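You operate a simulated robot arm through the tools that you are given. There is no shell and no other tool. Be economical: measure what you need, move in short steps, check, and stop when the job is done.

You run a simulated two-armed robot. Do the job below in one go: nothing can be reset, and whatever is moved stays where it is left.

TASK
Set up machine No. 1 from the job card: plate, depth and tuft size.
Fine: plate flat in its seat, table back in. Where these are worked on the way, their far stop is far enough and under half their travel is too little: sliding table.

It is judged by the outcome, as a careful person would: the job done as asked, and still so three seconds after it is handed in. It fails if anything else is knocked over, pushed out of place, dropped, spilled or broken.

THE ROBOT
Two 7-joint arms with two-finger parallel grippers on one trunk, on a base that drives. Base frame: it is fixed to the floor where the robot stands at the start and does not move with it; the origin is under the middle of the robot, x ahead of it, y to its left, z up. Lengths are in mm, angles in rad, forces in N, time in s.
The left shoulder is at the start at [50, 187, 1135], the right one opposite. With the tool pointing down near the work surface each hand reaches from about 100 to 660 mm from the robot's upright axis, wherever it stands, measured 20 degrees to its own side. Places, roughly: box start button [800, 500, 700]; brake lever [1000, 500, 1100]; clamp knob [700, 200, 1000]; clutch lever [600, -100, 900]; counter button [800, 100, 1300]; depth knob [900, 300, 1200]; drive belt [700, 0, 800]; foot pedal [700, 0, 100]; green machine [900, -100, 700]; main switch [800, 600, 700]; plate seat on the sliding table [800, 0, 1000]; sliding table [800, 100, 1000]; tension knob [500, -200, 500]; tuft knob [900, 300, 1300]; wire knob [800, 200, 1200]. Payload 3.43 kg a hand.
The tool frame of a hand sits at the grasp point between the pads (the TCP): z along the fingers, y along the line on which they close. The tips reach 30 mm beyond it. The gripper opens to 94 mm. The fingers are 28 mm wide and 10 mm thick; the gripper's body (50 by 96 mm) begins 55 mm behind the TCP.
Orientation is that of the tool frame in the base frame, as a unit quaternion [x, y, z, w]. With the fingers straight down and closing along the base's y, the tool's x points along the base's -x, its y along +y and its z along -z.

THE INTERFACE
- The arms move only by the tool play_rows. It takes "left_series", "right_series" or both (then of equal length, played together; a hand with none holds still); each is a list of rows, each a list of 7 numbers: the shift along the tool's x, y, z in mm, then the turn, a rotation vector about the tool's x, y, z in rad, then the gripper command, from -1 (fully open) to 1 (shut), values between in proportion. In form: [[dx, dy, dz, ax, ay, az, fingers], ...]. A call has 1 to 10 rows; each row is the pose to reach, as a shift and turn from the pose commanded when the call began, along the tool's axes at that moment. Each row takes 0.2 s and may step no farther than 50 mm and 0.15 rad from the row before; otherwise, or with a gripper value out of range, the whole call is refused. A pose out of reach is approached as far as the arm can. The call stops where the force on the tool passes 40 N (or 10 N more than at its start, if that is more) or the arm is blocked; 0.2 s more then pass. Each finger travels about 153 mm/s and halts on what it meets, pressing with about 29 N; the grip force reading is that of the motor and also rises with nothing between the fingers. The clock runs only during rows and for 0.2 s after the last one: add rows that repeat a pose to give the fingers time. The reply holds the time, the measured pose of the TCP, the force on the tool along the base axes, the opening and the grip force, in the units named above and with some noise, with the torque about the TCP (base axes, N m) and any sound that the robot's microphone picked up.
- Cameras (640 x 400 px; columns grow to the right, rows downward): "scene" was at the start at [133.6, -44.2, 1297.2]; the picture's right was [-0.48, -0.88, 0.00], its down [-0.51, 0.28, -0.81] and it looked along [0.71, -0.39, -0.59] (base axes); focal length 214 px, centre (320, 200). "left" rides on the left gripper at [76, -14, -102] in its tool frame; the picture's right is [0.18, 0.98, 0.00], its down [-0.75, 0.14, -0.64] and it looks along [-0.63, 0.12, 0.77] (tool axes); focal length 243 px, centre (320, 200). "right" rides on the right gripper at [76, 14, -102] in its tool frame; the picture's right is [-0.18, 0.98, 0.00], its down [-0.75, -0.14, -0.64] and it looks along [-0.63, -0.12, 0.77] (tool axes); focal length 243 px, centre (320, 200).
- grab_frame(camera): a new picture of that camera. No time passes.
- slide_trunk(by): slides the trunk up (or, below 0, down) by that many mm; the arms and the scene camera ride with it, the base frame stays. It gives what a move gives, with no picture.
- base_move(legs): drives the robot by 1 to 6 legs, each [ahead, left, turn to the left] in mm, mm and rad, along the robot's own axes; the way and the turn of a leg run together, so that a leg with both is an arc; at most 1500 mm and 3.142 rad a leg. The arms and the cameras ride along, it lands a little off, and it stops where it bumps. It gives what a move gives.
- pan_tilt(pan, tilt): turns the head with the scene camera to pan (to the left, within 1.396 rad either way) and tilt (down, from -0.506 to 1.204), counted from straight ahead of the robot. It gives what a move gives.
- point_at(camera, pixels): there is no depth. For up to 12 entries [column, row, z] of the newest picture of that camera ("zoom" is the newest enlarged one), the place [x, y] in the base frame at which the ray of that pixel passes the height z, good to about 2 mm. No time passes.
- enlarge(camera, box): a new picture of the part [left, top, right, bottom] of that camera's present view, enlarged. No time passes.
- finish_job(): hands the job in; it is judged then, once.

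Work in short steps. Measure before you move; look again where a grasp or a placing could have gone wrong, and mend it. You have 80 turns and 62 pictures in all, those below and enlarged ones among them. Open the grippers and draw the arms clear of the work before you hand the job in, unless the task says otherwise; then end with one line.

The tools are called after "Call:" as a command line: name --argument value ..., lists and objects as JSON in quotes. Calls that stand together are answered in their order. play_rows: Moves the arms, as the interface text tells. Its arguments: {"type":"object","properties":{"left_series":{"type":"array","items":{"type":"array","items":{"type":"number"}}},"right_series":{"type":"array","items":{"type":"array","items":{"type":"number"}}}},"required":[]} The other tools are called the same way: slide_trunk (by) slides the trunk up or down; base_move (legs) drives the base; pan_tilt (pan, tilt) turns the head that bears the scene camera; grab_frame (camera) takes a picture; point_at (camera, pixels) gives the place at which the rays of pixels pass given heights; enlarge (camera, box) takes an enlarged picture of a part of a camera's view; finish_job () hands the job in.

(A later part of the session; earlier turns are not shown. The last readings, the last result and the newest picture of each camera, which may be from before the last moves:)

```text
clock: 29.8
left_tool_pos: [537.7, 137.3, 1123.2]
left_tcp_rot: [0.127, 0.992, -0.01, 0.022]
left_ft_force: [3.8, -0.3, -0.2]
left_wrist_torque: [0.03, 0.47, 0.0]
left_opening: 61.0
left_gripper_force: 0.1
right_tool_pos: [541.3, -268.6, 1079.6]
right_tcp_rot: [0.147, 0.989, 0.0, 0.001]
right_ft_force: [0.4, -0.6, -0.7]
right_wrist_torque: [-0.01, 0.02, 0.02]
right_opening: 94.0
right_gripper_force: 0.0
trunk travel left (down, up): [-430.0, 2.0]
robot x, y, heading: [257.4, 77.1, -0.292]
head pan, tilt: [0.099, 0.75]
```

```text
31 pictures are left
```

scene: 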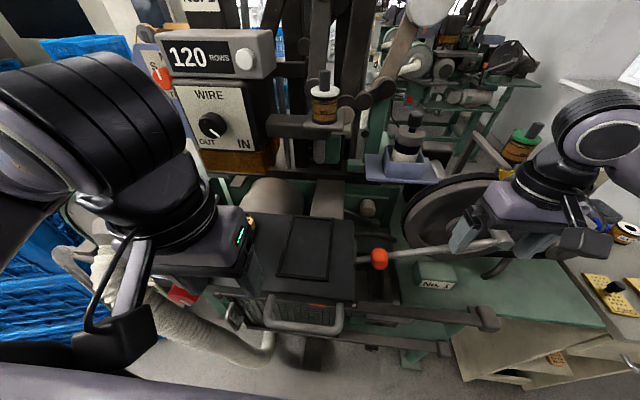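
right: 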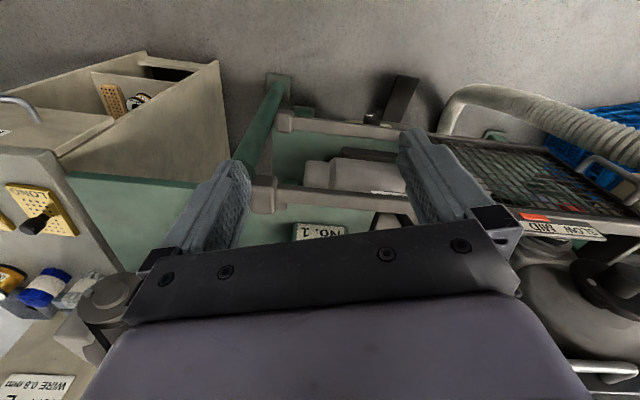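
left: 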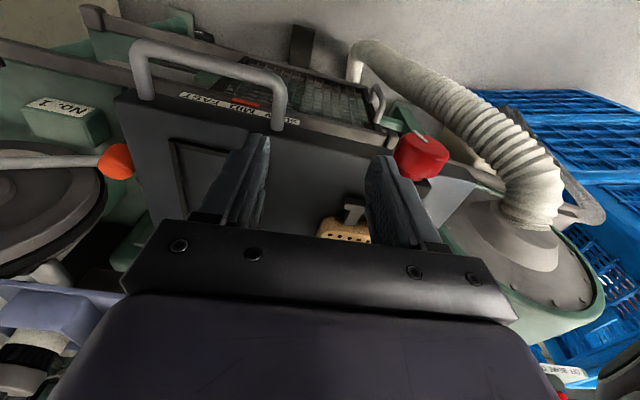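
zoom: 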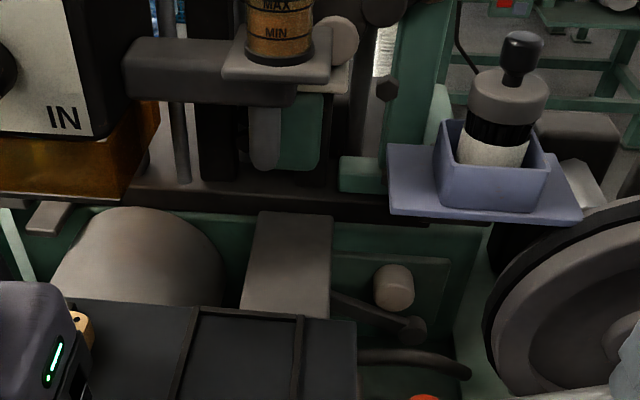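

The left finger is next to the red clamp knob (420,157). I lift straight up first, then draw it aside.

Call:
play_rows --left_series '[[0, -3, -30, 0, 0, 0, -0.3], [0, -3, -60, 0, 0, 0, 0], [0, -3, -90, 0, 0, 0, 0.3], [0, 0, -110, 0, 0, 0, 0.3]]'

Call:
enlarge --camera "left" --box '[80, 40, 480, 290]'

```text
clock: 30.4
left_tool_pos: [537.7, 135.6, 1180.4]
left_tcp_rot: [0.122, 0.992, -0.009, 0.024]
left_ft_force: [1.0, 0.4, -0.1]
left_wrist_torque: [0.02, 0.15, -0.01]
left_opening: 32.8
left_gripper_force: 0.1
right_tool_pos: [541.1, -269.5, 1079.1]
right_tcp_rot: [0.148, 0.989, -0.001, 0.0]
right_ft_force: [-0.2, 0.4, -0.1]
right_wrist_torque: [-0.01, 0.01, -0.01]
right_opening: 94.1
right_gripper_force: 0.0
trunk travel left (down, up): [-430.0, 2.0]
robot x, y, heading: [257.1, 83.2, -0.294]
head pan, tilt: [0.099, 0.75]
stopped in row 3 (left hand): the force on the tool passed its limit at 50 N (the readings are from after the stop); the commanded pose is now the measured one
```

```text
1.60 times, centred on (280, 165) of left
```

zoom: 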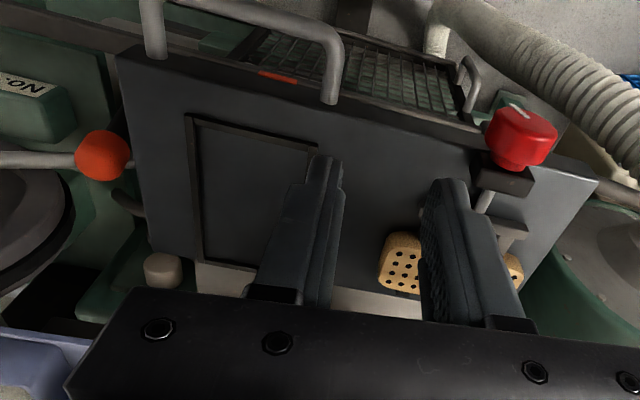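

It is free of the knob; the stop is just the arm folding near its limits. I back the base off 200 mm, which frees the arm, then measure the seat.

Call:
base_move --legs '[[-200, 0, 0]]'

Call:
pan_tilt --pan 0.0 --tilt 0.6

Call:
enlarge --camera "scene" --box '[220, 150, 420, 275]'

```text
clock: 32.1
left_tool_pos: [343.8, 195.4, 1181.0]
left_tcp_rot: [0.122, 0.992, -0.009, 0.025]
left_ft_force: [0.6, -0.7, 0.4]
left_wrist_torque: [0.04, 0.13, 0.03]
left_opening: 32.9
left_gripper_force: 0.0
right_tool_pos: [347.7, -210.1, 1080.8]
right_tcp_rot: [0.149, 0.989, 0.0, -0.001]
right_ft_force: [0.5, -0.6, 0.3]
right_wrist_torque: [0.0, -0.02, -0.01]
right_opening: 94.2
right_gripper_force: 0.1
trunk travel left (down, up): [-430.0, 2.0]
robot x, y, heading: [62.4, 137.9, -0.296]
head pan, tilt: [0.099, 0.75]
```

```text
clock: 32.8
left_tool_pos: [345.5, 193.9, 1180.9]
left_tcp_rot: [0.122, 0.992, -0.009, 0.024]
left_ft_force: [0.4, -1.1, 0.9]
left_wrist_torque: [-0.03, 0.12, -0.01]
left_opening: 32.8
left_gripper_force: 0.0
right_tool_pos: [349.4, -210.3, 1079.0]
right_tcp_rot: [0.149, 0.989, -0.001, 0.0]
right_ft_force: [0.6, -0.4, -1.1]
right_wrist_torque: [0.0, -0.02, 0.0]
right_opening: 94.0
right_gripper_force: 0.1
trunk travel left (down, up): [-430.0, 2.0]
robot x, y, heading: [63.4, 138.2, -0.298]
head pan, tilt: [0.0, 0.6]
```

```text
3.20 times, centred on (320, 212) of scene
```

zoom: 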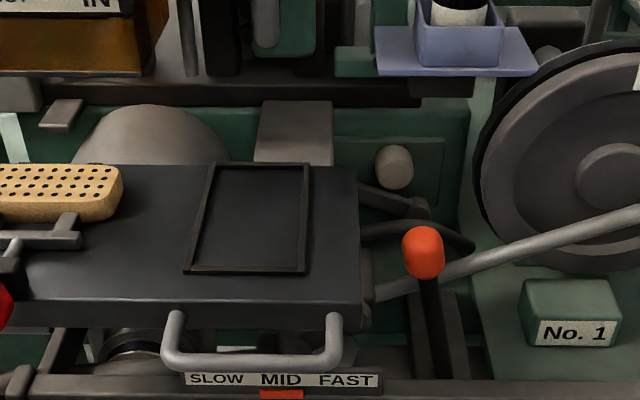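

Frame outer corners: (211,163), (310,163), (309,274), (184,274); inner about (218,169), (303,168), (300,264), (196,264). I measure at z=1030.

Call:
point_at --camera "zoom" --pixels '[[211, 163, 1033], [310, 163, 1033], [309, 274, 1033], [184, 274, 1033], [218, 169, 1030], [303, 168, 1030], [300, 264, 1030], [196, 264, 1030], [300, 264, 1020], [196, 264, 1020]]'

Call:
base_move --legs '[[0, 0, 0.296], [0, -300, 0]]'

```text
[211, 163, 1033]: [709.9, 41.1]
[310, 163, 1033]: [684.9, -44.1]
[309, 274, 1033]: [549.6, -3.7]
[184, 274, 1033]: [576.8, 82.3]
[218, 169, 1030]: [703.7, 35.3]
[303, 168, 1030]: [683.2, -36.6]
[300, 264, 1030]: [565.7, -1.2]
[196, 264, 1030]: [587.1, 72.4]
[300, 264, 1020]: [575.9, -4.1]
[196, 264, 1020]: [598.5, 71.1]
```

```text
clock: 36.9
left_tool_pos: [315.7, -26.1, 1180.3]
left_tcp_rot: [-0.025, 0.999, -0.005, 0.024]
left_ft_force: [1.1, 0.1, 0.0]
left_wrist_torque: [-0.03, 0.14, -0.02]
left_opening: 33.0
left_gripper_force: 0.2
right_tool_pos: [435.5, -413.2, 1079.7]
right_tcp_rot: [0.001, 1.0, 0.0, 0.001]
right_ft_force: [-0.4, 0.0, 0.3]
right_wrist_torque: [-0.02, -0.02, 0.06]
right_opening: 93.9
right_gripper_force: 0.0
trunk travel left (down, up): [-430.0, 2.0]
robot x, y, heading: [63.6, -163.1, -0.002]
head pan, tilt: [0.0, 0.6]
```

Seat centre ≈ (632,18), inner ≈122×75 mm, long axis along the machine. Now I drive to the cart and face it.

Call:
base_move --legs '[[46, -357, 0], [0, 0, -0.38]]'

Call:
pan_tilt --pan -0.3 --tilt 0.85

Call:
grab_frame --camera "scene"

Call:
grab_frame --camera "right"

```text
clock: 41.7
left_tool_pos: [394.2, -471.3, 1180.6]
left_tcp_rot: [0.156, 0.987, -0.009, 0.024]
left_ft_force: [1.7, -0.2, 0.7]
left_wrist_torque: [-0.03, 0.1, -0.05]
left_opening: 33.0
left_gripper_force: 0.1
right_tool_pos: [370.6, -874.5, 1078.7]
right_tcp_rot: [0.182, 0.983, 0.0, -0.001]
right_ft_force: [-0.9, 0.8, -0.4]
right_wrist_torque: [-0.02, -0.01, 0.02]
right_opening: 94.2
right_gripper_force: 0.1
trunk travel left (down, up): [-430.0, 2.0]
robot x, y, heading: [112.4, -507.5, -0.364]
head pan, tilt: [0.0, 0.6]
```

```text
clock: 42.5
left_tool_pos: [394.1, -471.5, 1181.2]
left_tcp_rot: [0.155, 0.988, -0.01, 0.023]
left_ft_force: [1.1, 0.5, -0.3]
left_wrist_torque: [0.0, 0.08, 0.04]
left_opening: 33.0
left_gripper_force: 0.1
right_tool_pos: [370.0, -875.0, 1081.0]
right_tcp_rot: [0.183, 0.983, 0.0, 0.001]
right_ft_force: [-0.1, 0.7, 0.1]
right_wrist_torque: [-0.01, -0.01, -0.02]
right_opening: 94.3
right_gripper_force: 0.0
trunk travel left (down, up): [-430.0, 2.0]
robot x, y, heading: [111.8, -508.1, -0.361]
head pan, tilt: [-0.3, 0.85]
```

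```text
28 pictures are left
```

scene: 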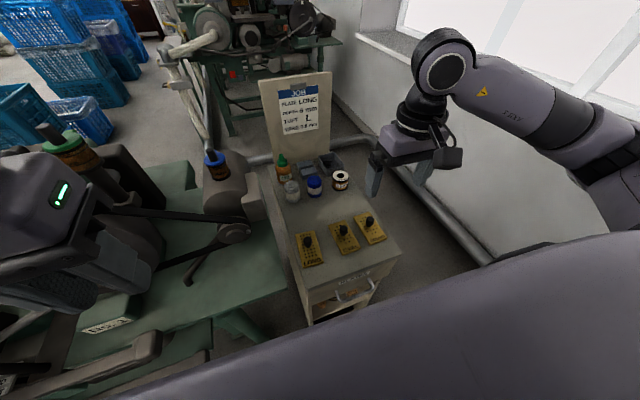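

```text
27 pictures are left
```

right: 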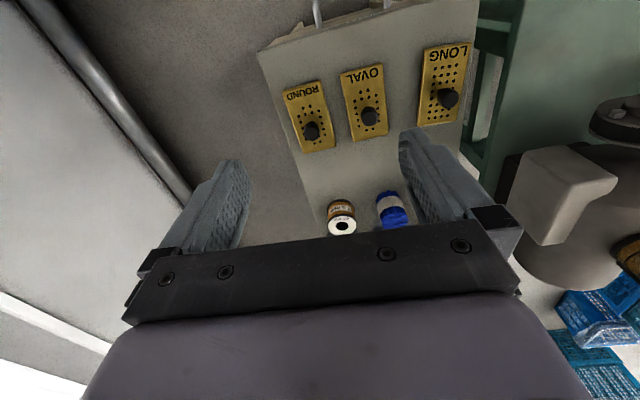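

Three plates; LONG is the left one (scene knob (308,242); right-camera knob (447,98)). I measure its knob and corners from both.

Call:
point_at --camera "right" --pixels '[[447, 98, 740], [447, 98, 760], [447, 90, 700], [424, 49, 700], [476, 41, 700], [418, 127, 700], [467, 122, 700]]'

Call:
enlarge --camera "scene" --box '[265, 215, 361, 275]'

```text
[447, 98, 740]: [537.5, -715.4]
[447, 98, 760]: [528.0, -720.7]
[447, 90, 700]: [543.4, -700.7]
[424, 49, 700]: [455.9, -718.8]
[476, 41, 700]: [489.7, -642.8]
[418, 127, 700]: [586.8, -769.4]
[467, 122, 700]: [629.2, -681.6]
```

```text
6.67 times, centred on (313, 245) of scene
```

zoom: 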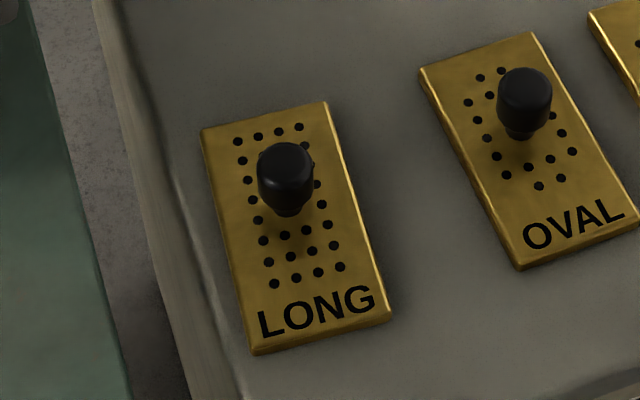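

I compute the same corners from the scene zoom at several heights.

Call:
point_at --camera "zoom" --pixels '[[285, 155, 740], [285, 155, 800], [285, 155, 850], [200, 130, 700], [200, 130, 760], [200, 130, 820], [326, 102, 760], [392, 318, 760], [252, 352, 760], [252, 352, 700], [252, 352, 820]]'

Call:
point_at --camera "right" --pixels '[[467, 122, 760], [467, 122, 820], [476, 41, 760], [476, 41, 820], [447, 98, 800], [447, 98, 850]]'

```text
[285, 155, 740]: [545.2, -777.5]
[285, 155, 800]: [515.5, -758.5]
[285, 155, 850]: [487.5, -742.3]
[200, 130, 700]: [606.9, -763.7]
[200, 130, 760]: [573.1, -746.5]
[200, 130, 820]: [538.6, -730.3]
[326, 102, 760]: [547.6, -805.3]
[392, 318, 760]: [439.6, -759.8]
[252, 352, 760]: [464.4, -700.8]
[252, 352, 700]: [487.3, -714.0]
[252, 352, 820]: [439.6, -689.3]
```

```text
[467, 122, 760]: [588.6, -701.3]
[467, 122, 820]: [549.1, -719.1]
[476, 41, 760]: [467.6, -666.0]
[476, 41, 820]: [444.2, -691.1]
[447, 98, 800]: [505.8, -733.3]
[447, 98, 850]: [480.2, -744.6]
```

Rays converge at plate z≈828 (knob top ≈860), knob centre ≈ (485,-744), plate yaw ≈ -22° matching the hand. I move the right hand above it at z≈930.

Call:
play_rows --right_series '[[-10, 40, 0, 0, 0, 0, -0.06], [-25, 80, 30, 0, 0, 0, -0.06], [-40, 120, 70, 0, 0, 0, -0.06], [-60, 155, 110, 0, 0, 0, -0.06], [-60, 164, 145, 0, 0, 0, -0.06], [-60, 164, 145, 0, 0, 0, -0.06]]'

Call:
grab_frame --camera "right"

```text
refused: row 2 steps farther than a row can; nothing moved
```

```text
25 pictures are left
```

right: 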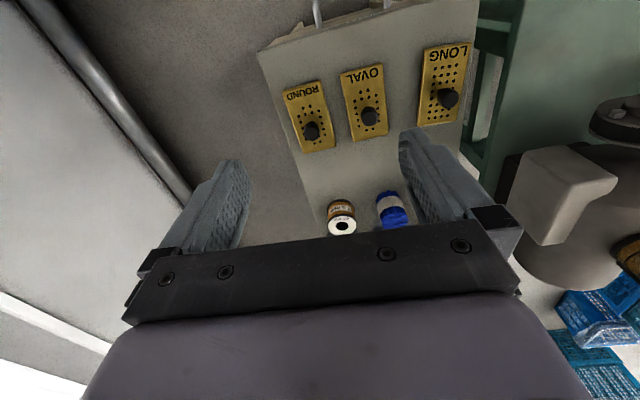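

One row step was too long; I resend with smaller steps.

Call:
play_rows --right_series '[[-10, 35, 0, 0, 0, 0, -0.06], [-20, 70, 20, 0, 0, 0, -0.06], [-30, 100, 50, 0, 0, 0, -0.06], [-40, 130, 80, 0, 0, 0, -0.06], [-50, 155, 110, 0, 0, 0, -0.06], [-60, 164, 145, 0, 0, 0, -0.06], [-60, 164, 145, 0, 0, 0, -0.06]]'

Call:
grab_frame --camera "right"

```text
clock: 44.1
left_tool_pos: [395.6, -470.4, 1180.6]
left_tcp_rot: [0.155, 0.988, -0.009, 0.024]
left_ft_force: [0.7, 0.3, 0.4]
left_wrist_torque: [0.01, 0.1, -0.04]
left_opening: 32.8
left_gripper_force: 0.0
right_tool_pos: [485.1, -744.0, 933.7]
right_tcp_rot: [0.182, 0.983, 0.0, 0.0]
right_ft_force: [1.2, 0.0, 0.1]
right_wrist_torque: [0.03, 0.01, 0.01]
right_opening: 49.8
right_gripper_force: 0.1
trunk travel left (down, up): [-430.0, 2.0]
robot x, y, heading: [112.5, -504.2, -0.364]
head pan, tilt: [-0.3, 0.85]
```

```text
24 pictures are left
```

right: 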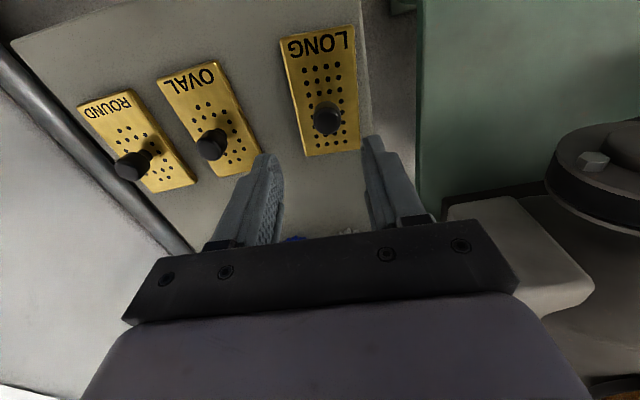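

The knob is at about (326,124) against the projected grasp line at (320,128). I enlarge to pin it.

Call:
enlarge --camera "right" --box '[240, 20, 400, 170]'

```text
2.67 times, centred on (320, 95) of right
```

zoom: 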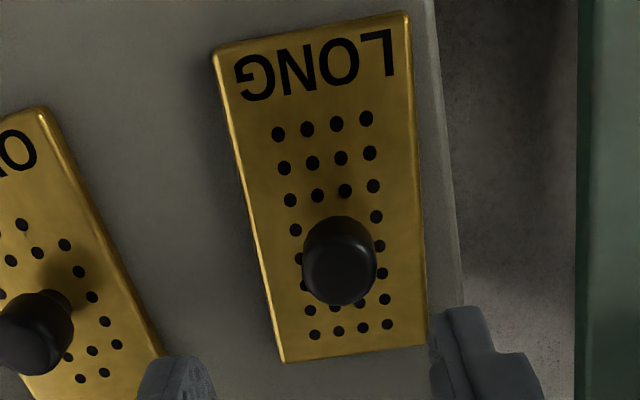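

Call:
point_at --camera "zoom" --pixels '[[339, 272, 860], [339, 222, 838], [213, 50, 828], [408, 12, 828], [426, 345, 828], [284, 362, 828], [316, 205, 828], [339, 272, 850]]'

```text
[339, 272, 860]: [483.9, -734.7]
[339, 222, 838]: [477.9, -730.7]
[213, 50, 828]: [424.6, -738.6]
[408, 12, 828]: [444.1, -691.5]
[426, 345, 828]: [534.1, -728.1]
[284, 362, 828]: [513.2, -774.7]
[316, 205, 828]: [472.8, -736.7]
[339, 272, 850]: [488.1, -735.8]
```

I check the height consistency again by evaluating the current corners at other heights.

Call:
point_at --camera "zoom" --pixels '[[408, 12, 800], [426, 345, 800], [284, 362, 800], [408, 12, 850], [426, 345, 850]]'

Call:
point_at --camera "scene" --pixels '[[295, 234.5, 800], [295, 234.5, 828], [302.8, 267.8, 800], [302.8, 267.8, 828]]'

```text
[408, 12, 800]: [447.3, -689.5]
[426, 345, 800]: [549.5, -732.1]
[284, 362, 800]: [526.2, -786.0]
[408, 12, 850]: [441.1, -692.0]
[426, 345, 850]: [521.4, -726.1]
```

```text
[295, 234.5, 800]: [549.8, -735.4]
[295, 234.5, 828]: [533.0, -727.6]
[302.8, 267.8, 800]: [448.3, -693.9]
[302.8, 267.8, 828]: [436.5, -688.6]
```

Height is uncertain within 800–840, so I lower in part to tips ≈850 over (483,-735) and look again.

Call:
play_rows --right_series '[[3, 5, 15, 0, 0, 0, -0.06], [5, 8, 35, 0, 0, 0, -0.06], [5, 8, 53, 0, 0, 0, -0.06], [5, 8, 53, 0, 0, 0, -0.06]]'

Call:
enlarge --camera "right" --box '[200, 20, 440, 220]'

```text
clock: 45.1
left_tool_pos: [396.0, -470.0, 1181.9]
left_tcp_rot: [0.155, 0.988, -0.01, 0.023]
left_ft_force: [0.7, -0.6, -0.6]
left_wrist_torque: [0.04, 0.08, 0.03]
left_opening: 33.2
left_gripper_force: 0.1
right_tool_pos: [481.1, -733.7, 880.9]
right_tcp_rot: [0.181, 0.983, -0.001, -0.001]
right_ft_force: [0.2, 0.9, 0.0]
right_wrist_torque: [-0.01, 0.04, -0.02]
right_opening: 49.6
right_gripper_force: 0.0
trunk travel left (down, up): [-430.0, 2.0]
robot x, y, heading: [115.1, -507.3, -0.362]
head pan, tilt: [-0.3, 0.85]
```

```text
2.00 times, centred on (320, 120) of right
```

zoom: 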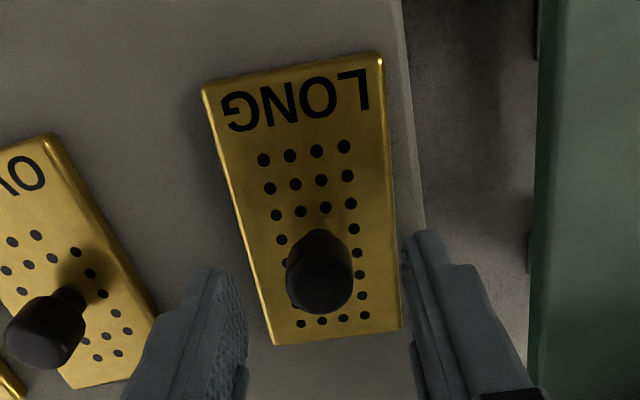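

I evaluate corners in this closer picture against the earlier rays.

Call:
point_at --camera "zoom" --pixels '[[381, 54, 800], [381, 54, 828], [400, 330, 800], [400, 330, 828], [274, 345, 800], [274, 345, 828], [203, 92, 800], [203, 92, 828], [320, 272, 846], [320, 272, 830]]'

```text
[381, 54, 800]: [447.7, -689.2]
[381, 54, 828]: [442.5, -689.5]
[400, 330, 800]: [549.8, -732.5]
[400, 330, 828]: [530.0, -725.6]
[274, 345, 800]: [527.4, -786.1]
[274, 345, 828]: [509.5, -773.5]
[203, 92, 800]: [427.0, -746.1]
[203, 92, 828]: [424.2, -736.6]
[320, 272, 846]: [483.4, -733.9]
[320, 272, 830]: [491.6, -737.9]
```

Exact match at z=800: the plate is 110×58 mm, centre ≈ (488,-738), knob top ≈ 836. I shift 8 mm ahead, lower to TCP 834 and close on the knob.

Call:
play_rows --right_series '[[-7.5, -1, 10, 0, 0, 0, -0.06], [-7.5, -1, 30, 0, 0, 0, -0.06], [-7.5, -1, 47, 0, 0, 0, -0.06], [-7.5, -1, 47, 0, 0, 0, -0.06], [-7.5, -1, 47, 0, 0, 0, 0.5], [-7.5, -1, 47, 0, 0, 0, 1], [-7.5, -1, 47, 0, 0, 0, 1], [-7.5, -1, 47, 0, 0, 0, 1]]'

Call:
enlarge --camera "right" --box '[160, 20, 480, 220]'

```text
clock: 46.3
left_tool_pos: [393.7, -471.2, 1181.4]
left_tcp_rot: [0.157, 0.987, -0.009, 0.024]
left_ft_force: [0.8, 0.1, -0.5]
left_wrist_torque: [0.02, 0.07, -0.02]
left_opening: 32.8
left_gripper_force: 0.0
right_tool_pos: [492.3, -736.8, 840.0]
right_tcp_rot: [0.183, 0.983, 0.002, 0.004]
right_ft_force: [-3.3, -1.6, 15.8]
right_wrist_torque: [-0.01, 0.68, 0.04]
right_opening: 23.0
right_gripper_force: 29.0
trunk travel left (down, up): [-430.0, 2.0]
robot x, y, heading: [110.2, -507.8, -0.367]
head pan, tilt: [-0.3, 0.85]
stopped in row 6 (right hand): the force on the tool passed its limit at 41 N (the readings are from after the stop); the commanded pose is now the measured one
```

```text
2.00 times, centred on (320, 120) of right
```

zoom: 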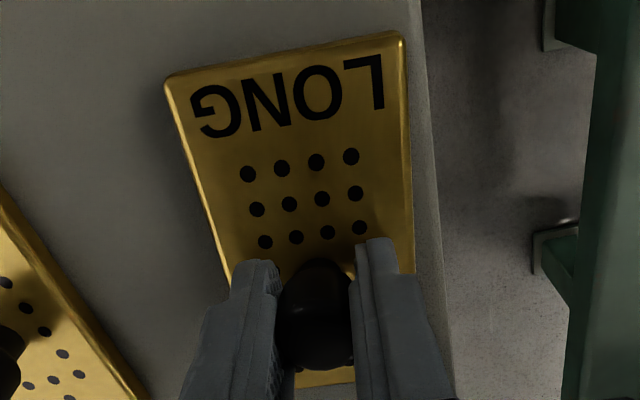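

The fingers hold the knob (23 mm, 29 N), tips resting on the plate. I firm up the grip and lift.

Call:
play_rows --right_series '[[0, 0, -2, 0, 0, 0, 1], [0, 0, -4, 0, 0, 0, 1], [0, 0, -30, 0, 0, 0, 1], [0, 0, -70, 0, 0, 0, 1], [0, 0, -115, 0, 0, 0, 1], [0, 0, -160, 0, 0, 0, 1], [0, 0, -205, 0, 0, 0, 1], [0, 0, -250, 0, 0, 0, 1], [0, 0, -290, 0, 0, 0, 1]]'

Call:
grab_frame --camera "right"

```text
clock: 48.3
left_tool_pos: [394.5, -470.3, 1180.8]
left_tcp_rot: [0.156, 0.988, -0.01, 0.023]
left_ft_force: [0.4, -0.1, 0.1]
left_wrist_torque: [0.05, 0.07, 0.03]
left_opening: 32.9
left_gripper_force: 0.2
right_tool_pos: [487.4, -737.4, 1129.1]
right_tcp_rot: [0.182, 0.983, 0.0, 0.004]
right_ft_force: [0.1, 0.2, -2.0]
right_wrist_torque: [-0.01, -0.01, 0.0]
right_opening: 23.1
right_gripper_force: 28.9
trunk travel left (down, up): [-430.0, 2.0]
robot x, y, heading: [113.9, -507.7, -0.36]
head pan, tilt: [-0.3, 0.85]
```

```text
20 pictures are left
```

right: 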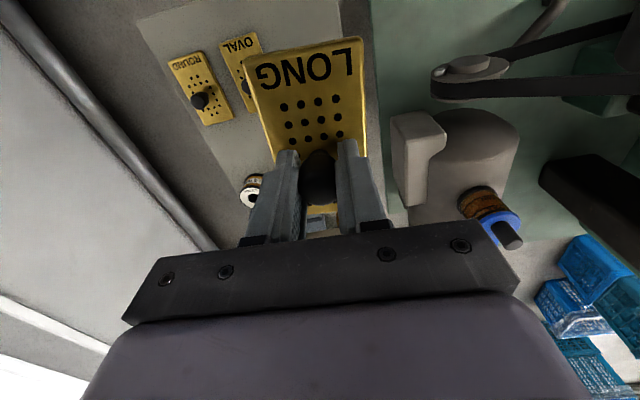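

The plate hangs level from the knob. I drive to the table: turn to -0.295 and shift left to about (193,225), hand high at z≈1129.

Call:
base_move --legs '[[0, 0, 0.065], [-135, 724, 0]]'

Call:
pan_tilt --pan -0.1 --tilt 0.75

Call:
grab_frame --camera "scene"

Call:
grab_frame --camera "right"

```text
clock: 52.4
left_tool_pos: [430.5, -107.1, 1179.8]
left_tcp_rot: [0.124, 0.992, -0.008, 0.024]
left_ft_force: [0.2, 0.3, -0.5]
left_wrist_torque: [0.01, 0.03, -0.03]
left_opening: 33.0
left_gripper_force: 0.1
right_tool_pos: [538.4, -370.4, 1137.0]
right_tcp_rot: [0.154, 0.988, -0.001, 0.009]
right_ft_force: [-10.3, -2.9, 8.5]
right_wrist_torque: [-0.05, -0.15, -0.06]
right_opening: 22.9
right_gripper_force: 28.8
trunk travel left (down, up): [-430.0, 2.0]
robot x, y, heading: [149.4, -161.0, -0.301]
head pan, tilt: [-0.3, 0.85]
stopped in leg 2: the force on the tool passed its limit at 79 N (the readings are from after the stop); the commanded pose is now the measured one
```

```text
clock: 53.2
left_tool_pos: [428.5, -106.6, 1180.6]
left_tcp_rot: [0.125, 0.992, -0.009, 0.025]
left_ft_force: [1.0, 0.5, 0.1]
left_wrist_torque: [-0.01, 0.08, 0.01]
left_opening: 33.0
left_gripper_force: 0.2
right_tool_pos: [538.2, -370.7, 1136.6]
right_tcp_rot: [0.154, 0.988, -0.002, 0.009]
right_ft_force: [-16.2, -5.5, 12.7]
right_wrist_torque: [-0.11, -0.21, -0.2]
right_opening: 22.8
right_gripper_force: 29.7
trunk travel left (down, up): [-430.0, 2.0]
robot x, y, heading: [155.3, -155.8, -0.301]
head pan, tilt: [-0.099, 0.75]
```

```text
19 pictures are left
```

scene: 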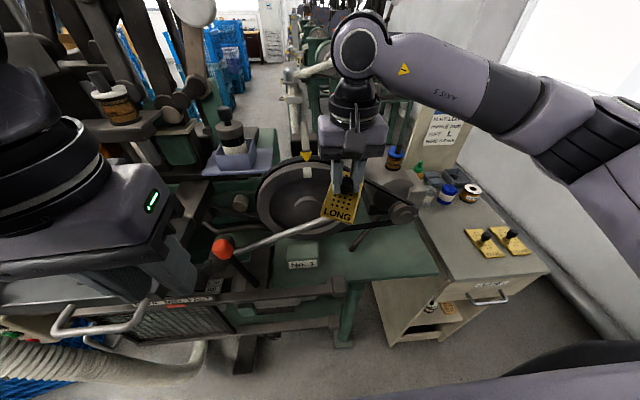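

```text
18 pictures are left
```

right: 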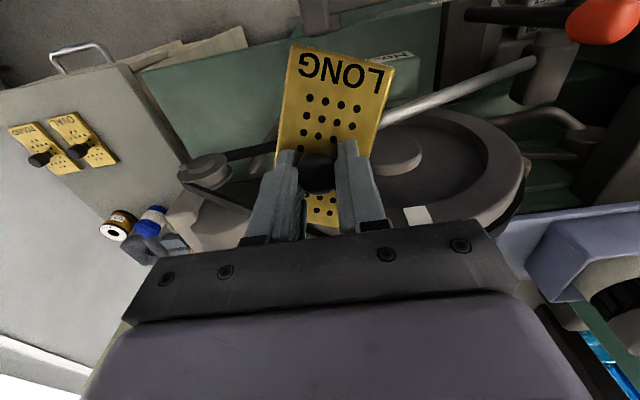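

The plate's far edge bumped the flywheel rim and turned a bit in the grip. I back straight away from it and look.

Call:
base_move --legs '[[-160, 0, 0]]'

Call:
play_rows --right_series '[[20, 0, -20, 0, 0, 0, 1], [40, 0, -40, 0, 0, 0, 1], [60, 0, -50, 0, 0, 0, 1], [60, 0, -50, 0, 0, 0, 1]]'

Call:
grab_frame --camera "right"

```text
clock: 54.6
left_tool_pos: [281.4, -59.5, 1180.8]
left_tcp_rot: [0.124, 0.992, -0.01, 0.023]
left_ft_force: [0.1, 0.3, 0.6]
left_wrist_torque: [0.05, 0.08, 0.05]
left_opening: 32.8
left_gripper_force: 0.0
right_tool_pos: [390.6, -324.7, 1135.7]
right_tcp_rot: [0.155, 0.988, -0.002, 0.007]
right_ft_force: [-0.1, 0.1, -3.0]
right_wrist_torque: [-0.02, -0.03, -0.03]
right_opening: 22.9
right_gripper_force: 29.0
trunk travel left (down, up): [-430.0, 2.0]
robot x, y, heading: [-1.9, -116.9, -0.3]
head pan, tilt: [-0.099, 0.75]
```

```text
clock: 55.6
left_tool_pos: [281.5, -61.1, 1180.6]
left_tcp_rot: [0.124, 0.992, -0.009, 0.023]
left_ft_force: [-0.5, -0.6, -0.1]
left_wrist_torque: [0.07, 0.05, 0.03]
left_opening: 32.8
left_gripper_force: 0.1
right_tool_pos: [334.6, -306.5, 1184.6]
right_tcp_rot: [0.155, 0.988, -0.002, 0.008]
right_ft_force: [1.5, 0.5, -2.1]
right_wrist_torque: [0.0, 0.0, -0.03]
right_opening: 22.7
right_gripper_force: 29.1
trunk travel left (down, up): [-430.0, 2.0]
robot x, y, heading: [-0.6, -112.6, -0.304]
head pan, tilt: [-0.099, 0.75]
```

```text
17 pictures are left
```

right: 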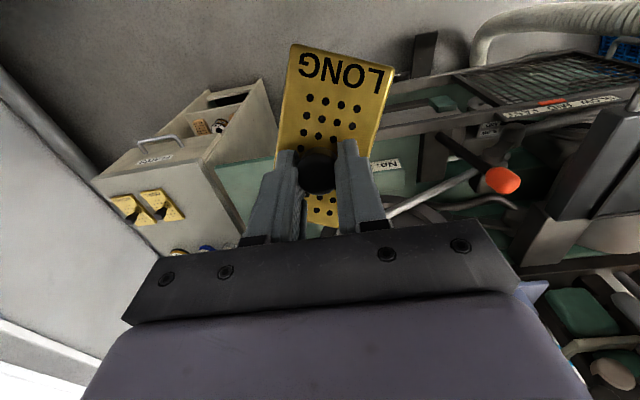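

I measure the plate's yaw in the hand from its visible corners and edges at z≈1152.

Call:
point_at --camera "right" --pixels '[[291, 45, 1152], [395, 70, 1152], [278, 145, 1152], [376, 145, 1152], [308, 224, 1152], [337, 228, 1152]]'

Call:
base_move --legs '[[0, 380, 0]]'

```text
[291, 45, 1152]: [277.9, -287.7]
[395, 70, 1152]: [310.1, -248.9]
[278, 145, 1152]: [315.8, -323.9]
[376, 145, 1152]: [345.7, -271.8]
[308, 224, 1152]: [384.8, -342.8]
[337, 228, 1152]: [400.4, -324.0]
```

```text
clock: 59.5
left_tool_pos: [395.8, 310.5, 1180.7]
left_tcp_rot: [0.124, 0.992, -0.01, 0.024]
left_ft_force: [0.7, 0.6, -0.3]
left_wrist_torque: [0.01, 0.03, -0.01]
left_opening: 32.9
left_gripper_force: 0.0
right_tool_pos: [450.5, 63.1, 1183.6]
right_tcp_rot: [0.154, 0.988, -0.002, 0.008]
right_ft_force: [-0.6, 0.5, -2.2]
right_wrist_torque: [0.02, -0.02, 0.02]
right_opening: 22.7
right_gripper_force: 29.2
trunk travel left (down, up): [-430.0, 2.0]
robot x, y, heading: [115.3, 255.7, -0.303]
head pan, tilt: [-0.099, 0.75]
```

The plate is yawed about -38° and tipped a bit in the grip. I bring the base 80 mm closer and measure seat and plate from above.

Call:
base_move --legs '[[80, 0, 0]]'

Call:
play_rows --right_series '[[0, 0, 0, 0, 0, -0.13, 1], [0, 0, 0, 0, 0, -0.26, 1], [0, 0, 0, 0, 0, -0.37, 1], [0, 0, 0, 0, 0, -0.37, 1]]'

Call:
grab_frame --camera "scene"

Call:
grab_frame --camera "right"

```text
clock: 60.6
left_tool_pos: [473.2, 286.2, 1181.3]
left_tcp_rot: [0.123, 0.992, -0.009, 0.023]
left_ft_force: [1.1, -0.8, 0.3]
left_wrist_torque: [-0.02, 0.04, 0.03]
left_opening: 33.1
left_gripper_force: 0.2
right_tool_pos: [528.0, 40.4, 1182.5]
right_tcp_rot: [0.154, 0.988, -0.002, 0.006]
right_ft_force: [0.5, -0.5, -2.0]
right_wrist_torque: [-0.01, 0.0, 0.0]
right_opening: 23.0
right_gripper_force: 29.1
trunk travel left (down, up): [-430.0, 2.0]
robot x, y, heading: [191.1, 232.8, -0.297]
head pan, tilt: [-0.099, 0.75]
```

```text
clock: 61.6
left_tool_pos: [471.6, 285.2, 1181.3]
left_tcp_rot: [0.124, 0.992, -0.009, 0.024]
left_ft_force: [0.0, -0.9, 0.3]
left_wrist_torque: [0.02, 0.09, 0.03]
left_opening: 33.0
left_gripper_force: 0.2
right_tool_pos: [526.5, 40.5, 1183.3]
right_tcp_rot: [-0.031, 0.999, -0.003, 0.007]
right_ft_force: [1.0, -0.2, -2.0]
right_wrist_torque: [0.02, 0.0, 0.03]
right_opening: 22.9
right_gripper_force: 28.7
trunk travel left (down, up): [-430.0, 2.0]
robot x, y, heading: [190.4, 230.3, -0.302]
head pan, tilt: [-0.099, 0.75]
```

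```text
16 pictures are left
```

scene: 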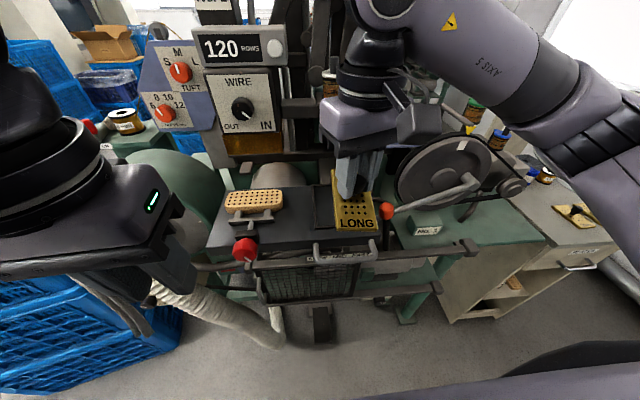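

```text
15 pictures are left
```

right: 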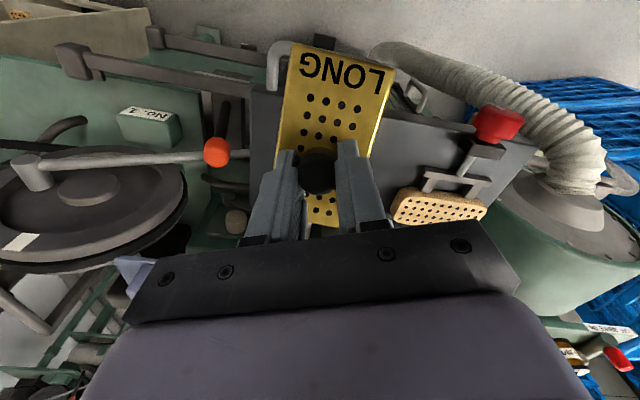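

Depth and tuft knobs are visible too. I enlarge the seat region for a second ray on its left corners, which stick out beside the plate.

Call:
enlarge --camera "scene" --box '[272, 160, 400, 260]'

```text
4.00 times, centred on (336, 210) of scene
```

zoom: 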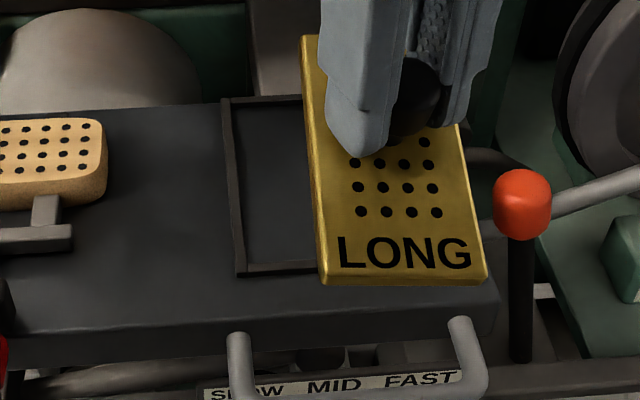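

Call:
point_at --camera "zoom" --pixels '[[221, 99, 1033], [221, 99, 1023], [237, 277, 1033], [237, 277, 1023], [229, 104, 1030], [245, 264, 1030], [229, 104, 1020], [245, 264, 1020], [323, 280, 1145], [482, 280, 1145], [303, 38, 1150]]'

```text
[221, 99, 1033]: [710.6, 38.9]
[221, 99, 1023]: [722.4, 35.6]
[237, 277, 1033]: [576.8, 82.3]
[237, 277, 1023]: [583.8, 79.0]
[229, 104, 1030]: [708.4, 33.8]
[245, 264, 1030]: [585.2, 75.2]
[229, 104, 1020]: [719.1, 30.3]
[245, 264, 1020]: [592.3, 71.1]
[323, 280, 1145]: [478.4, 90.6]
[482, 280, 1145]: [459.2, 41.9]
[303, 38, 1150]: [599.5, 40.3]
```

Both views agree: rim top z≈1033, seat centre ≈ (630.4, 18.7), axis -16.9°. The plate is yawed ≈ -22° and nose-down toward me by ~20°, so I pitch the hand to level it and yaw a little.

Call:
play_rows --right_series '[[0, 0, 0, 0, 0.12, -0.03, 1], [0, 0, 0, 0, 0.24, -0.06, 1], [0, 0, 0, 0, 0.35, -0.08, 1], [0, 0, 0, 0, 0.35, -0.08, 1]]'

Call:
enlarge --camera "scene" --box '[272, 160, 400, 260]'

```text
clock: 62.6
left_tool_pos: [473.6, 285.5, 1181.0]
left_tcp_rot: [0.124, 0.992, -0.01, 0.024]
left_ft_force: [1.5, 0.1, 0.7]
left_wrist_torque: [0.03, 0.09, 0.02]
left_opening: 32.7
left_gripper_force: 0.1
right_tool_pos: [528.4, 39.4, 1183.6]
right_tcp_rot: [-0.069, 0.983, -0.008, -0.168]
right_ft_force: [0.8, 0.4, -3.2]
right_wrist_torque: [0.0, -0.01, -0.02]
right_opening: 23.0
right_gripper_force: 28.7
trunk travel left (down, up): [-430.0, 2.0]
robot x, y, heading: [190.4, 230.8, -0.304]
head pan, tilt: [-0.099, 0.75]
```

```text
4.00 times, centred on (336, 210) of scene
```

zoom: 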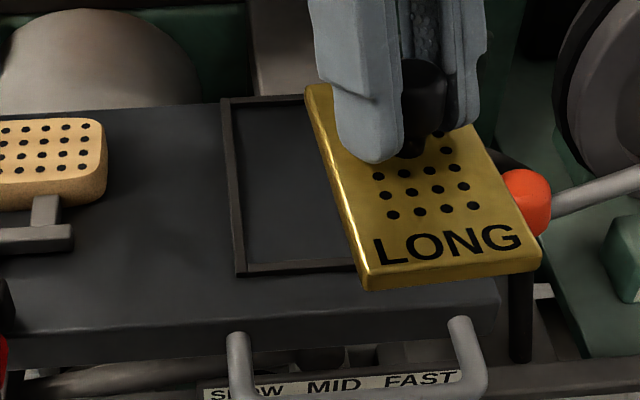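

I measure the plate's corners again at z≈1150.

Call:
point_at --camera "zoom" --pixels '[[368, 278, 1150], [541, 262, 1150], [307, 85, 1150], [472, 126, 1150], [410, 152, 1150], [368, 278, 1140], [541, 262, 1140]]'

```text
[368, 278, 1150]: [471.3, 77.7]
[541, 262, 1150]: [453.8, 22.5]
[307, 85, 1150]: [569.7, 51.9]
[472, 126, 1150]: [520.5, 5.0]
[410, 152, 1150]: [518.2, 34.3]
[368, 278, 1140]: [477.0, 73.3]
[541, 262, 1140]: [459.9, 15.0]
```

The plate is now about level, yaw ≈ -16.5°, with its centre ≈ 13 mm behind the TCP. I move it over the seat at plate z≈1070 and check.

Call:
play_rows --right_series '[[-33, -10, 8, 0, 0, 0, 1], [-66, -20, 16, 0, 0, 0, 1], [-99, -29, 26, 0, 0, 0, 1], [-131, -37.3, 38.4, 0, 0, 0, 1], [-131, -37.3, 38.4, 0, 0, 0, 1]]'

Call:
enlarge --camera "scene" --box '[272, 160, 400, 260]'

```text
clock: 63.8
left_tool_pos: [472.5, 286.4, 1180.3]
left_tcp_rot: [0.123, 0.992, -0.009, 0.024]
left_ft_force: [1.6, -0.3, -0.8]
left_wrist_torque: [0.0, 0.05, -0.05]
left_opening: 32.9
left_gripper_force: 0.1
right_tool_pos: [641.3, 21.1, 1102.2]
right_tcp_rot: [-0.069, 0.983, -0.009, -0.168]
right_ft_force: [-0.7, -0.4, -2.5]
right_wrist_torque: [-0.02, -0.03, 0.0]
right_opening: 22.9
right_gripper_force: 28.5
trunk travel left (down, up): [-430.0, 2.0]
robot x, y, heading: [196.1, 230.2, -0.3]
head pan, tilt: [-0.099, 0.75]
```

```text
4.00 times, centred on (336, 210) of scene
```

zoom: 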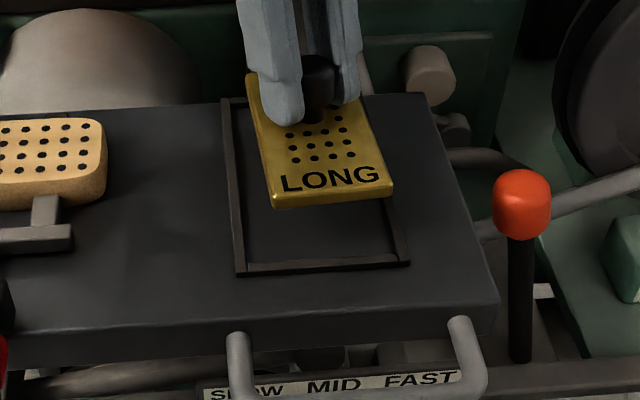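

I locate the plate's front corners (273,197), (394,183) and back-left (246,75) at z≈1068.

Call:
point_at --camera "zoom" --pixels '[[273, 197, 1068], [394, 183, 1068], [246, 75, 1068], [273, 197, 1075], [394, 183, 1075], [410, 265, 1033], [237, 277, 1033], [246, 75, 1060]]'

```text
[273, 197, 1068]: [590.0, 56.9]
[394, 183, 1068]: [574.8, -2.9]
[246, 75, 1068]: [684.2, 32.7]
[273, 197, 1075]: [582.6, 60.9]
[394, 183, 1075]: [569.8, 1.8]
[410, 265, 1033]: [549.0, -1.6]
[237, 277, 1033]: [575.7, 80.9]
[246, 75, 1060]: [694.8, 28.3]
```

The plate's centre is within ~4 mm of the seat's and its yaw ~2.5° off. I correct the yaw and lower straight until contact.

Call:
play_rows --right_series '[[0, 1.5, 0, 0, 0, 0.045, 1], [-4, 1.5, 10, 0, 0, 0.045, 1], [-7, 1.5, 19, 0, 0, 0.045, 1], [-9, 1.4, 25, 0, 0, 0.045, 1], [-10.5, 1.4, 30, 0, 0, 0.045, 1], [-12, 1.3, 34, 0, 0, 0.045, 1], [-13, 1.3, 37, 0, 0, 0.045, 1]]'

Call:
enlarge --camera "scene" --box '[272, 160, 400, 260]'

```text
clock: 65.4
left_tool_pos: [472.5, 286.1, 1180.1]
left_tcp_rot: [0.124, 0.992, -0.009, 0.023]
left_ft_force: [0.2, -0.3, -0.3]
left_wrist_torque: [-0.03, 0.06, -0.01]
left_opening: 32.9
left_gripper_force: 0.2
right_tool_pos: [642.7, 19.3, 1072.3]
right_tcp_rot: [-0.047, 0.986, -0.011, -0.162]
right_ft_force: [0.0, -1.4, 14.5]
right_wrist_torque: [0.16, 0.17, 0.11]
right_opening: 23.0
right_gripper_force: 28.9
trunk travel left (down, up): [-430.0, 2.0]
robot x, y, heading: [189.3, 230.5, -0.301]
head pan, tilt: [-0.099, 0.75]
stopped in row 7 (right hand): the force on the tool passed its limit at 42 N (the readings are from after the stop); the commanded pose is now the measured one
```

```text
4.00 times, centred on (336, 210) of scene
```

zoom: 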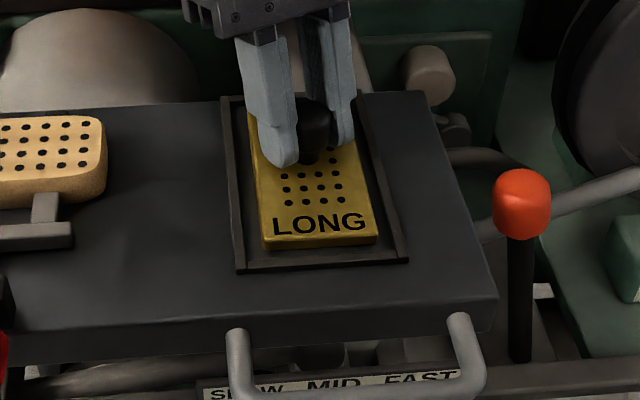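

The plate is inside the frame with small margins on all visible sides. I open the fingers and lift straight up.

Call:
play_rows --right_series '[[0, 0, 0, 0, 0, 0, 0.3], [0, 0, 0, 0, 0, 0, 0.0], [0, 0, 0, 0, 0, 0, 0.0], [0, 0, -25, 0, 0, 0, 0.0], [0, 0, -60, 0, 0, 0, 0.0], [20, -30, -90, 0, 0, 0, 0.0], [40, -70, -110, 0, 0, 0, 0.0]]'

Call:
enlarge --camera "scene" --box '[272, 160, 400, 260]'

```text
clock: 67.0
left_tool_pos: [472.7, 285.6, 1180.3]
left_tcp_rot: [0.124, 0.992, -0.008, 0.024]
left_ft_force: [0.9, 0.1, 1.3]
left_wrist_torque: [-0.02, 0.13, -0.08]
left_opening: 32.8
left_gripper_force: 0.0
right_tool_pos: [647.8, -48.2, 1187.7]
right_tcp_rot: [-0.047, 0.985, -0.011, -0.164]
right_ft_force: [-0.1, -0.4, 0.4]
right_wrist_torque: [-0.01, -0.01, -0.02]
right_opening: 46.8
right_gripper_force: 0.0
trunk travel left (down, up): [-430.0, 2.0]
robot x, y, heading: [189.8, 234.0, -0.301]
head pan, tilt: [-0.099, 0.75]
```

```text
4.00 times, centred on (336, 210) of scene
```

zoom: 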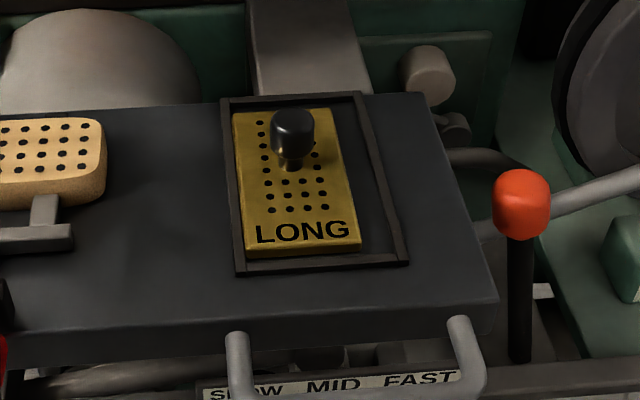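

The plate lies inside the frame, close to its left rim. I verify by measuring its corners against the rim.

Call:
point_at --camera "zoom" --pixels '[[234, 113, 1035], [246, 250, 1035], [361, 243, 1035], [331, 110, 1035], [229, 104, 1033], [246, 263, 1033], [400, 256, 1033], [236, 180, 1033], [240, 180, 1033]]'

Call:
play_rows --right_series '[[0, -10, 0, 0, -0.15, 0, 0.0], [0, -20, 0, 0, -0.3, 0.05, 0.0], [0, -30, 0, 0, -0.33, 0.15, 0], [0, -30, 0, 0, -0.33, 0.25, 0]]'

Call:
enlarge --camera "right" --box '[220, 0, 620, 250]'

```text
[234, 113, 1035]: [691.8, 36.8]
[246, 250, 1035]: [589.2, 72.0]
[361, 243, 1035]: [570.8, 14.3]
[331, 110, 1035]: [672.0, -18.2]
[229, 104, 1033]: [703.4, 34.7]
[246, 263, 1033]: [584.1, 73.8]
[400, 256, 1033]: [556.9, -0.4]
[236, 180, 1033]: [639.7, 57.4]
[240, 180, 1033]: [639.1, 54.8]
```

```text
refused: row 2 steps farther than a row can; nothing moved
```

```text
1.60 times, centred on (420, 125) of right
```

zoom: 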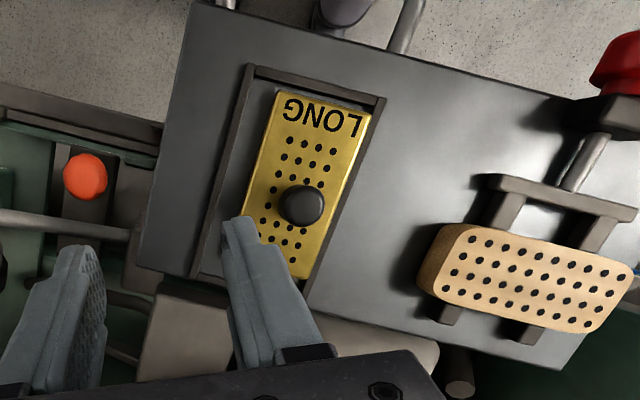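

The plate is flat and inside the rim (≈2.5 mm off the left rim). Now I bring the right hand, closed, back behind the handle bar to push the table in; first the move back at height while un-pitching.

Call:
play_rows --right_series '[[32, 24, 11, 0, -0.06, 0, 0.5], [65, 48, 22, 0, -0.13, 0, 1], [98, 73, 33, 0, -0.2, 0, 1], [130, 98, 44, 0, -0.27, 0, 1], [163, 122, 55, 0, -0.33, 0, 1], [163, 122, 55, 0, -0.33, 0, 1]]'

Call:
play_rows --right_series '[[0, 0, 30, 0, 0, 0.13, 1], [0, 0, 60, 0, 0, 0.26, 1], [0, 0, 80, 0, 0, 0.39, 1], [0, 0, 80, 0, 0, 0.39, 1]]'

Call:
grab_frame --camera "scene"

```text
clock: 68.4
left_tool_pos: [472.9, 286.0, 1180.4]
left_tcp_rot: [0.123, 0.992, -0.009, 0.024]
left_ft_force: [-0.2, -0.2, 0.0]
left_wrist_torque: [0.11, 0.11, 0.08]
left_opening: 32.7
left_gripper_force: 0.0
right_tool_pos: [463.7, 57.4, 1188.0]
right_tcp_rot: [-0.048, 0.999, -0.003, 0.001]
right_ft_force: [0.0, -0.1, 0.5]
right_wrist_torque: [-0.02, 0.03, 0.02]
right_opening: 0.2
right_gripper_force: 28.9
trunk travel left (down, up): [-430.0, 2.0]
robot x, y, heading: [190.2, 233.4, -0.299]
head pan, tilt: [-0.099, 0.75]
```

```text
clock: 69.4
left_tool_pos: [472.0, 286.2, 1181.7]
left_tcp_rot: [0.124, 0.992, -0.009, 0.024]
left_ft_force: [1.5, 0.3, 0.1]
left_wrist_torque: [0.03, 0.07, 0.06]
left_opening: 33.0
left_gripper_force: 0.0
right_tool_pos: [465.6, 55.1, 1107.5]
right_tcp_rot: [0.147, 0.989, -0.004, 0.001]
right_ft_force: [0.5, -0.1, -0.6]
right_wrist_torque: [0.02, -0.02, -0.01]
right_opening: 0.0
right_gripper_force: 28.9
trunk travel left (down, up): [-430.0, 2.0]
robot x, y, heading: [194.2, 231.3, -0.303]
head pan, tilt: [-0.099, 0.75]
```

```text
8 pictures are left
```

scene: 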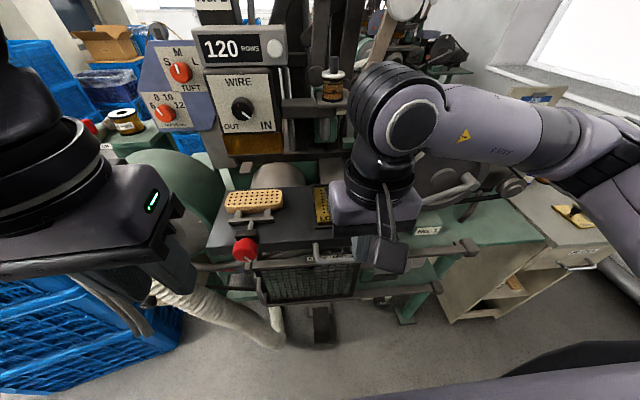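

Only 8 pictures remain, so I measure the bar from this picture: bar near (335,261), left corner (316,262).

Call:
point_at --camera "scene" --pixels '[[330, 262, 1015], [345, 260, 1015], [317, 258, 1015], [180, 73, 1250], [165, 114, 1180]]'

```text
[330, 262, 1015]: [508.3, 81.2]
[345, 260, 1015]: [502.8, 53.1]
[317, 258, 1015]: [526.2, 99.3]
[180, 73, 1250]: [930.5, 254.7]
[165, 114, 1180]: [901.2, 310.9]
```

The bar is ~16 mm ahead of the closed fingers and laterally centred. I lower to TCP z≈1020 and push forward.

Call:
play_rows --right_series '[[0, 0, 45, 0, 0, 0, 1], [0, 0, 87, 0, 0, 0, 1], [-12, 0, 87, 0, 0, 0, 1], [-24, 0, 87, 0, 0, 0, 1], [-40, 0, 87, 0, 0, 0, 1], [-60, 0, 87, 0, 0, 0, 1], [-80, 0, 87, 0, 0, 0, 1], [-100, 0, 87, 0, 0, 0, 1]]'

```text
clock: 71.2
left_tool_pos: [473.2, 284.8, 1181.3]
left_tcp_rot: [0.123, 0.992, -0.009, 0.024]
left_ft_force: [0.4, 0.2, -0.2]
left_wrist_torque: [0.01, 0.05, -0.02]
left_opening: 32.9
left_gripper_force: 0.0
right_tool_pos: [560.7, 25.1, 1022.2]
right_tcp_rot: [0.147, 0.989, -0.003, 0.003]
right_ft_force: [0.7, -0.1, 0.1]
right_wrist_torque: [-0.01, -0.01, -0.01]
right_opening: 0.0
right_gripper_force: 28.9
trunk travel left (down, up): [-430.0, 2.0]
robot x, y, heading: [189.7, 230.1, -0.297]
head pan, tilt: [-0.099, 0.75]
```

No load was felt; I check that the table is following.

Call:
enlarge --camera "right" --box '[160, 0, 560, 250]'

```text
1.60 times, centred on (360, 125) of right
```

zoom: 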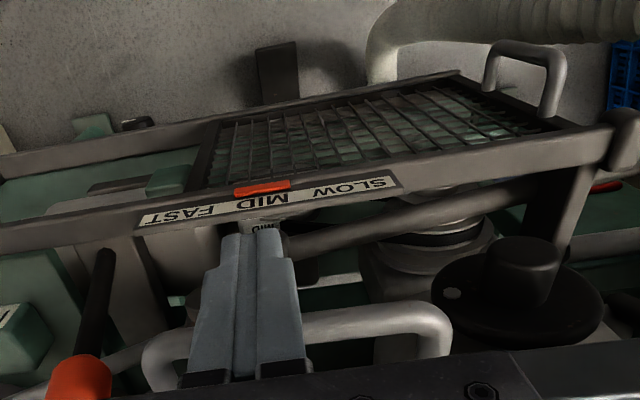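

The fingers bear on the bar and the table moves with them. I push on to the stop.

Call:
play_rows --right_series '[[-20, 0, 0, 0, 0, 0, 1], [-40, 0, 0, 0, 0, 0, 1], [-55, 0, 0, 0, 0, 0, 1], [-65, 0, 0, 0, 0, 0, 1], [-72, 0, 0, 0, 0, 0, 1], [-78, 0, 0, 0, 0, 0, 1], [-84, 0, 0, 0, 0, 0, 1], [-90, 0, 0, 0, 0, 0, 1], [-96, 0, 0, 0, 0, 0, 1], [-102, 0, 0, 0, 0, 0, 1]]'

```text
clock: 73.2
left_tool_pos: [469.4, 286.1, 1181.7]
left_tcp_rot: [0.125, 0.992, -0.01, 0.024]
left_ft_force: [0.2, -0.3, -0.1]
left_wrist_torque: [0.01, 0.02, 0.0]
left_opening: 32.9
left_gripper_force: 0.0
right_tool_pos: [641.5, 1.8, 1021.0]
right_tcp_rot: [0.142, 0.99, -0.005, -0.011]
right_ft_force: [-16.7, 2.5, 5.2]
right_wrist_torque: [-0.17, 0.09, -0.08]
right_opening: 0.0
right_gripper_force: 28.8
trunk travel left (down, up): [-430.0, 2.0]
robot x, y, heading: [190.8, 233.1, -0.302]
head pan, tilt: [-0.099, 0.75]
stopped in row 9 (right hand): the force on the tool passed its limit at 45 N (the readings are from after the stop); the commanded pose is now the measured one
```

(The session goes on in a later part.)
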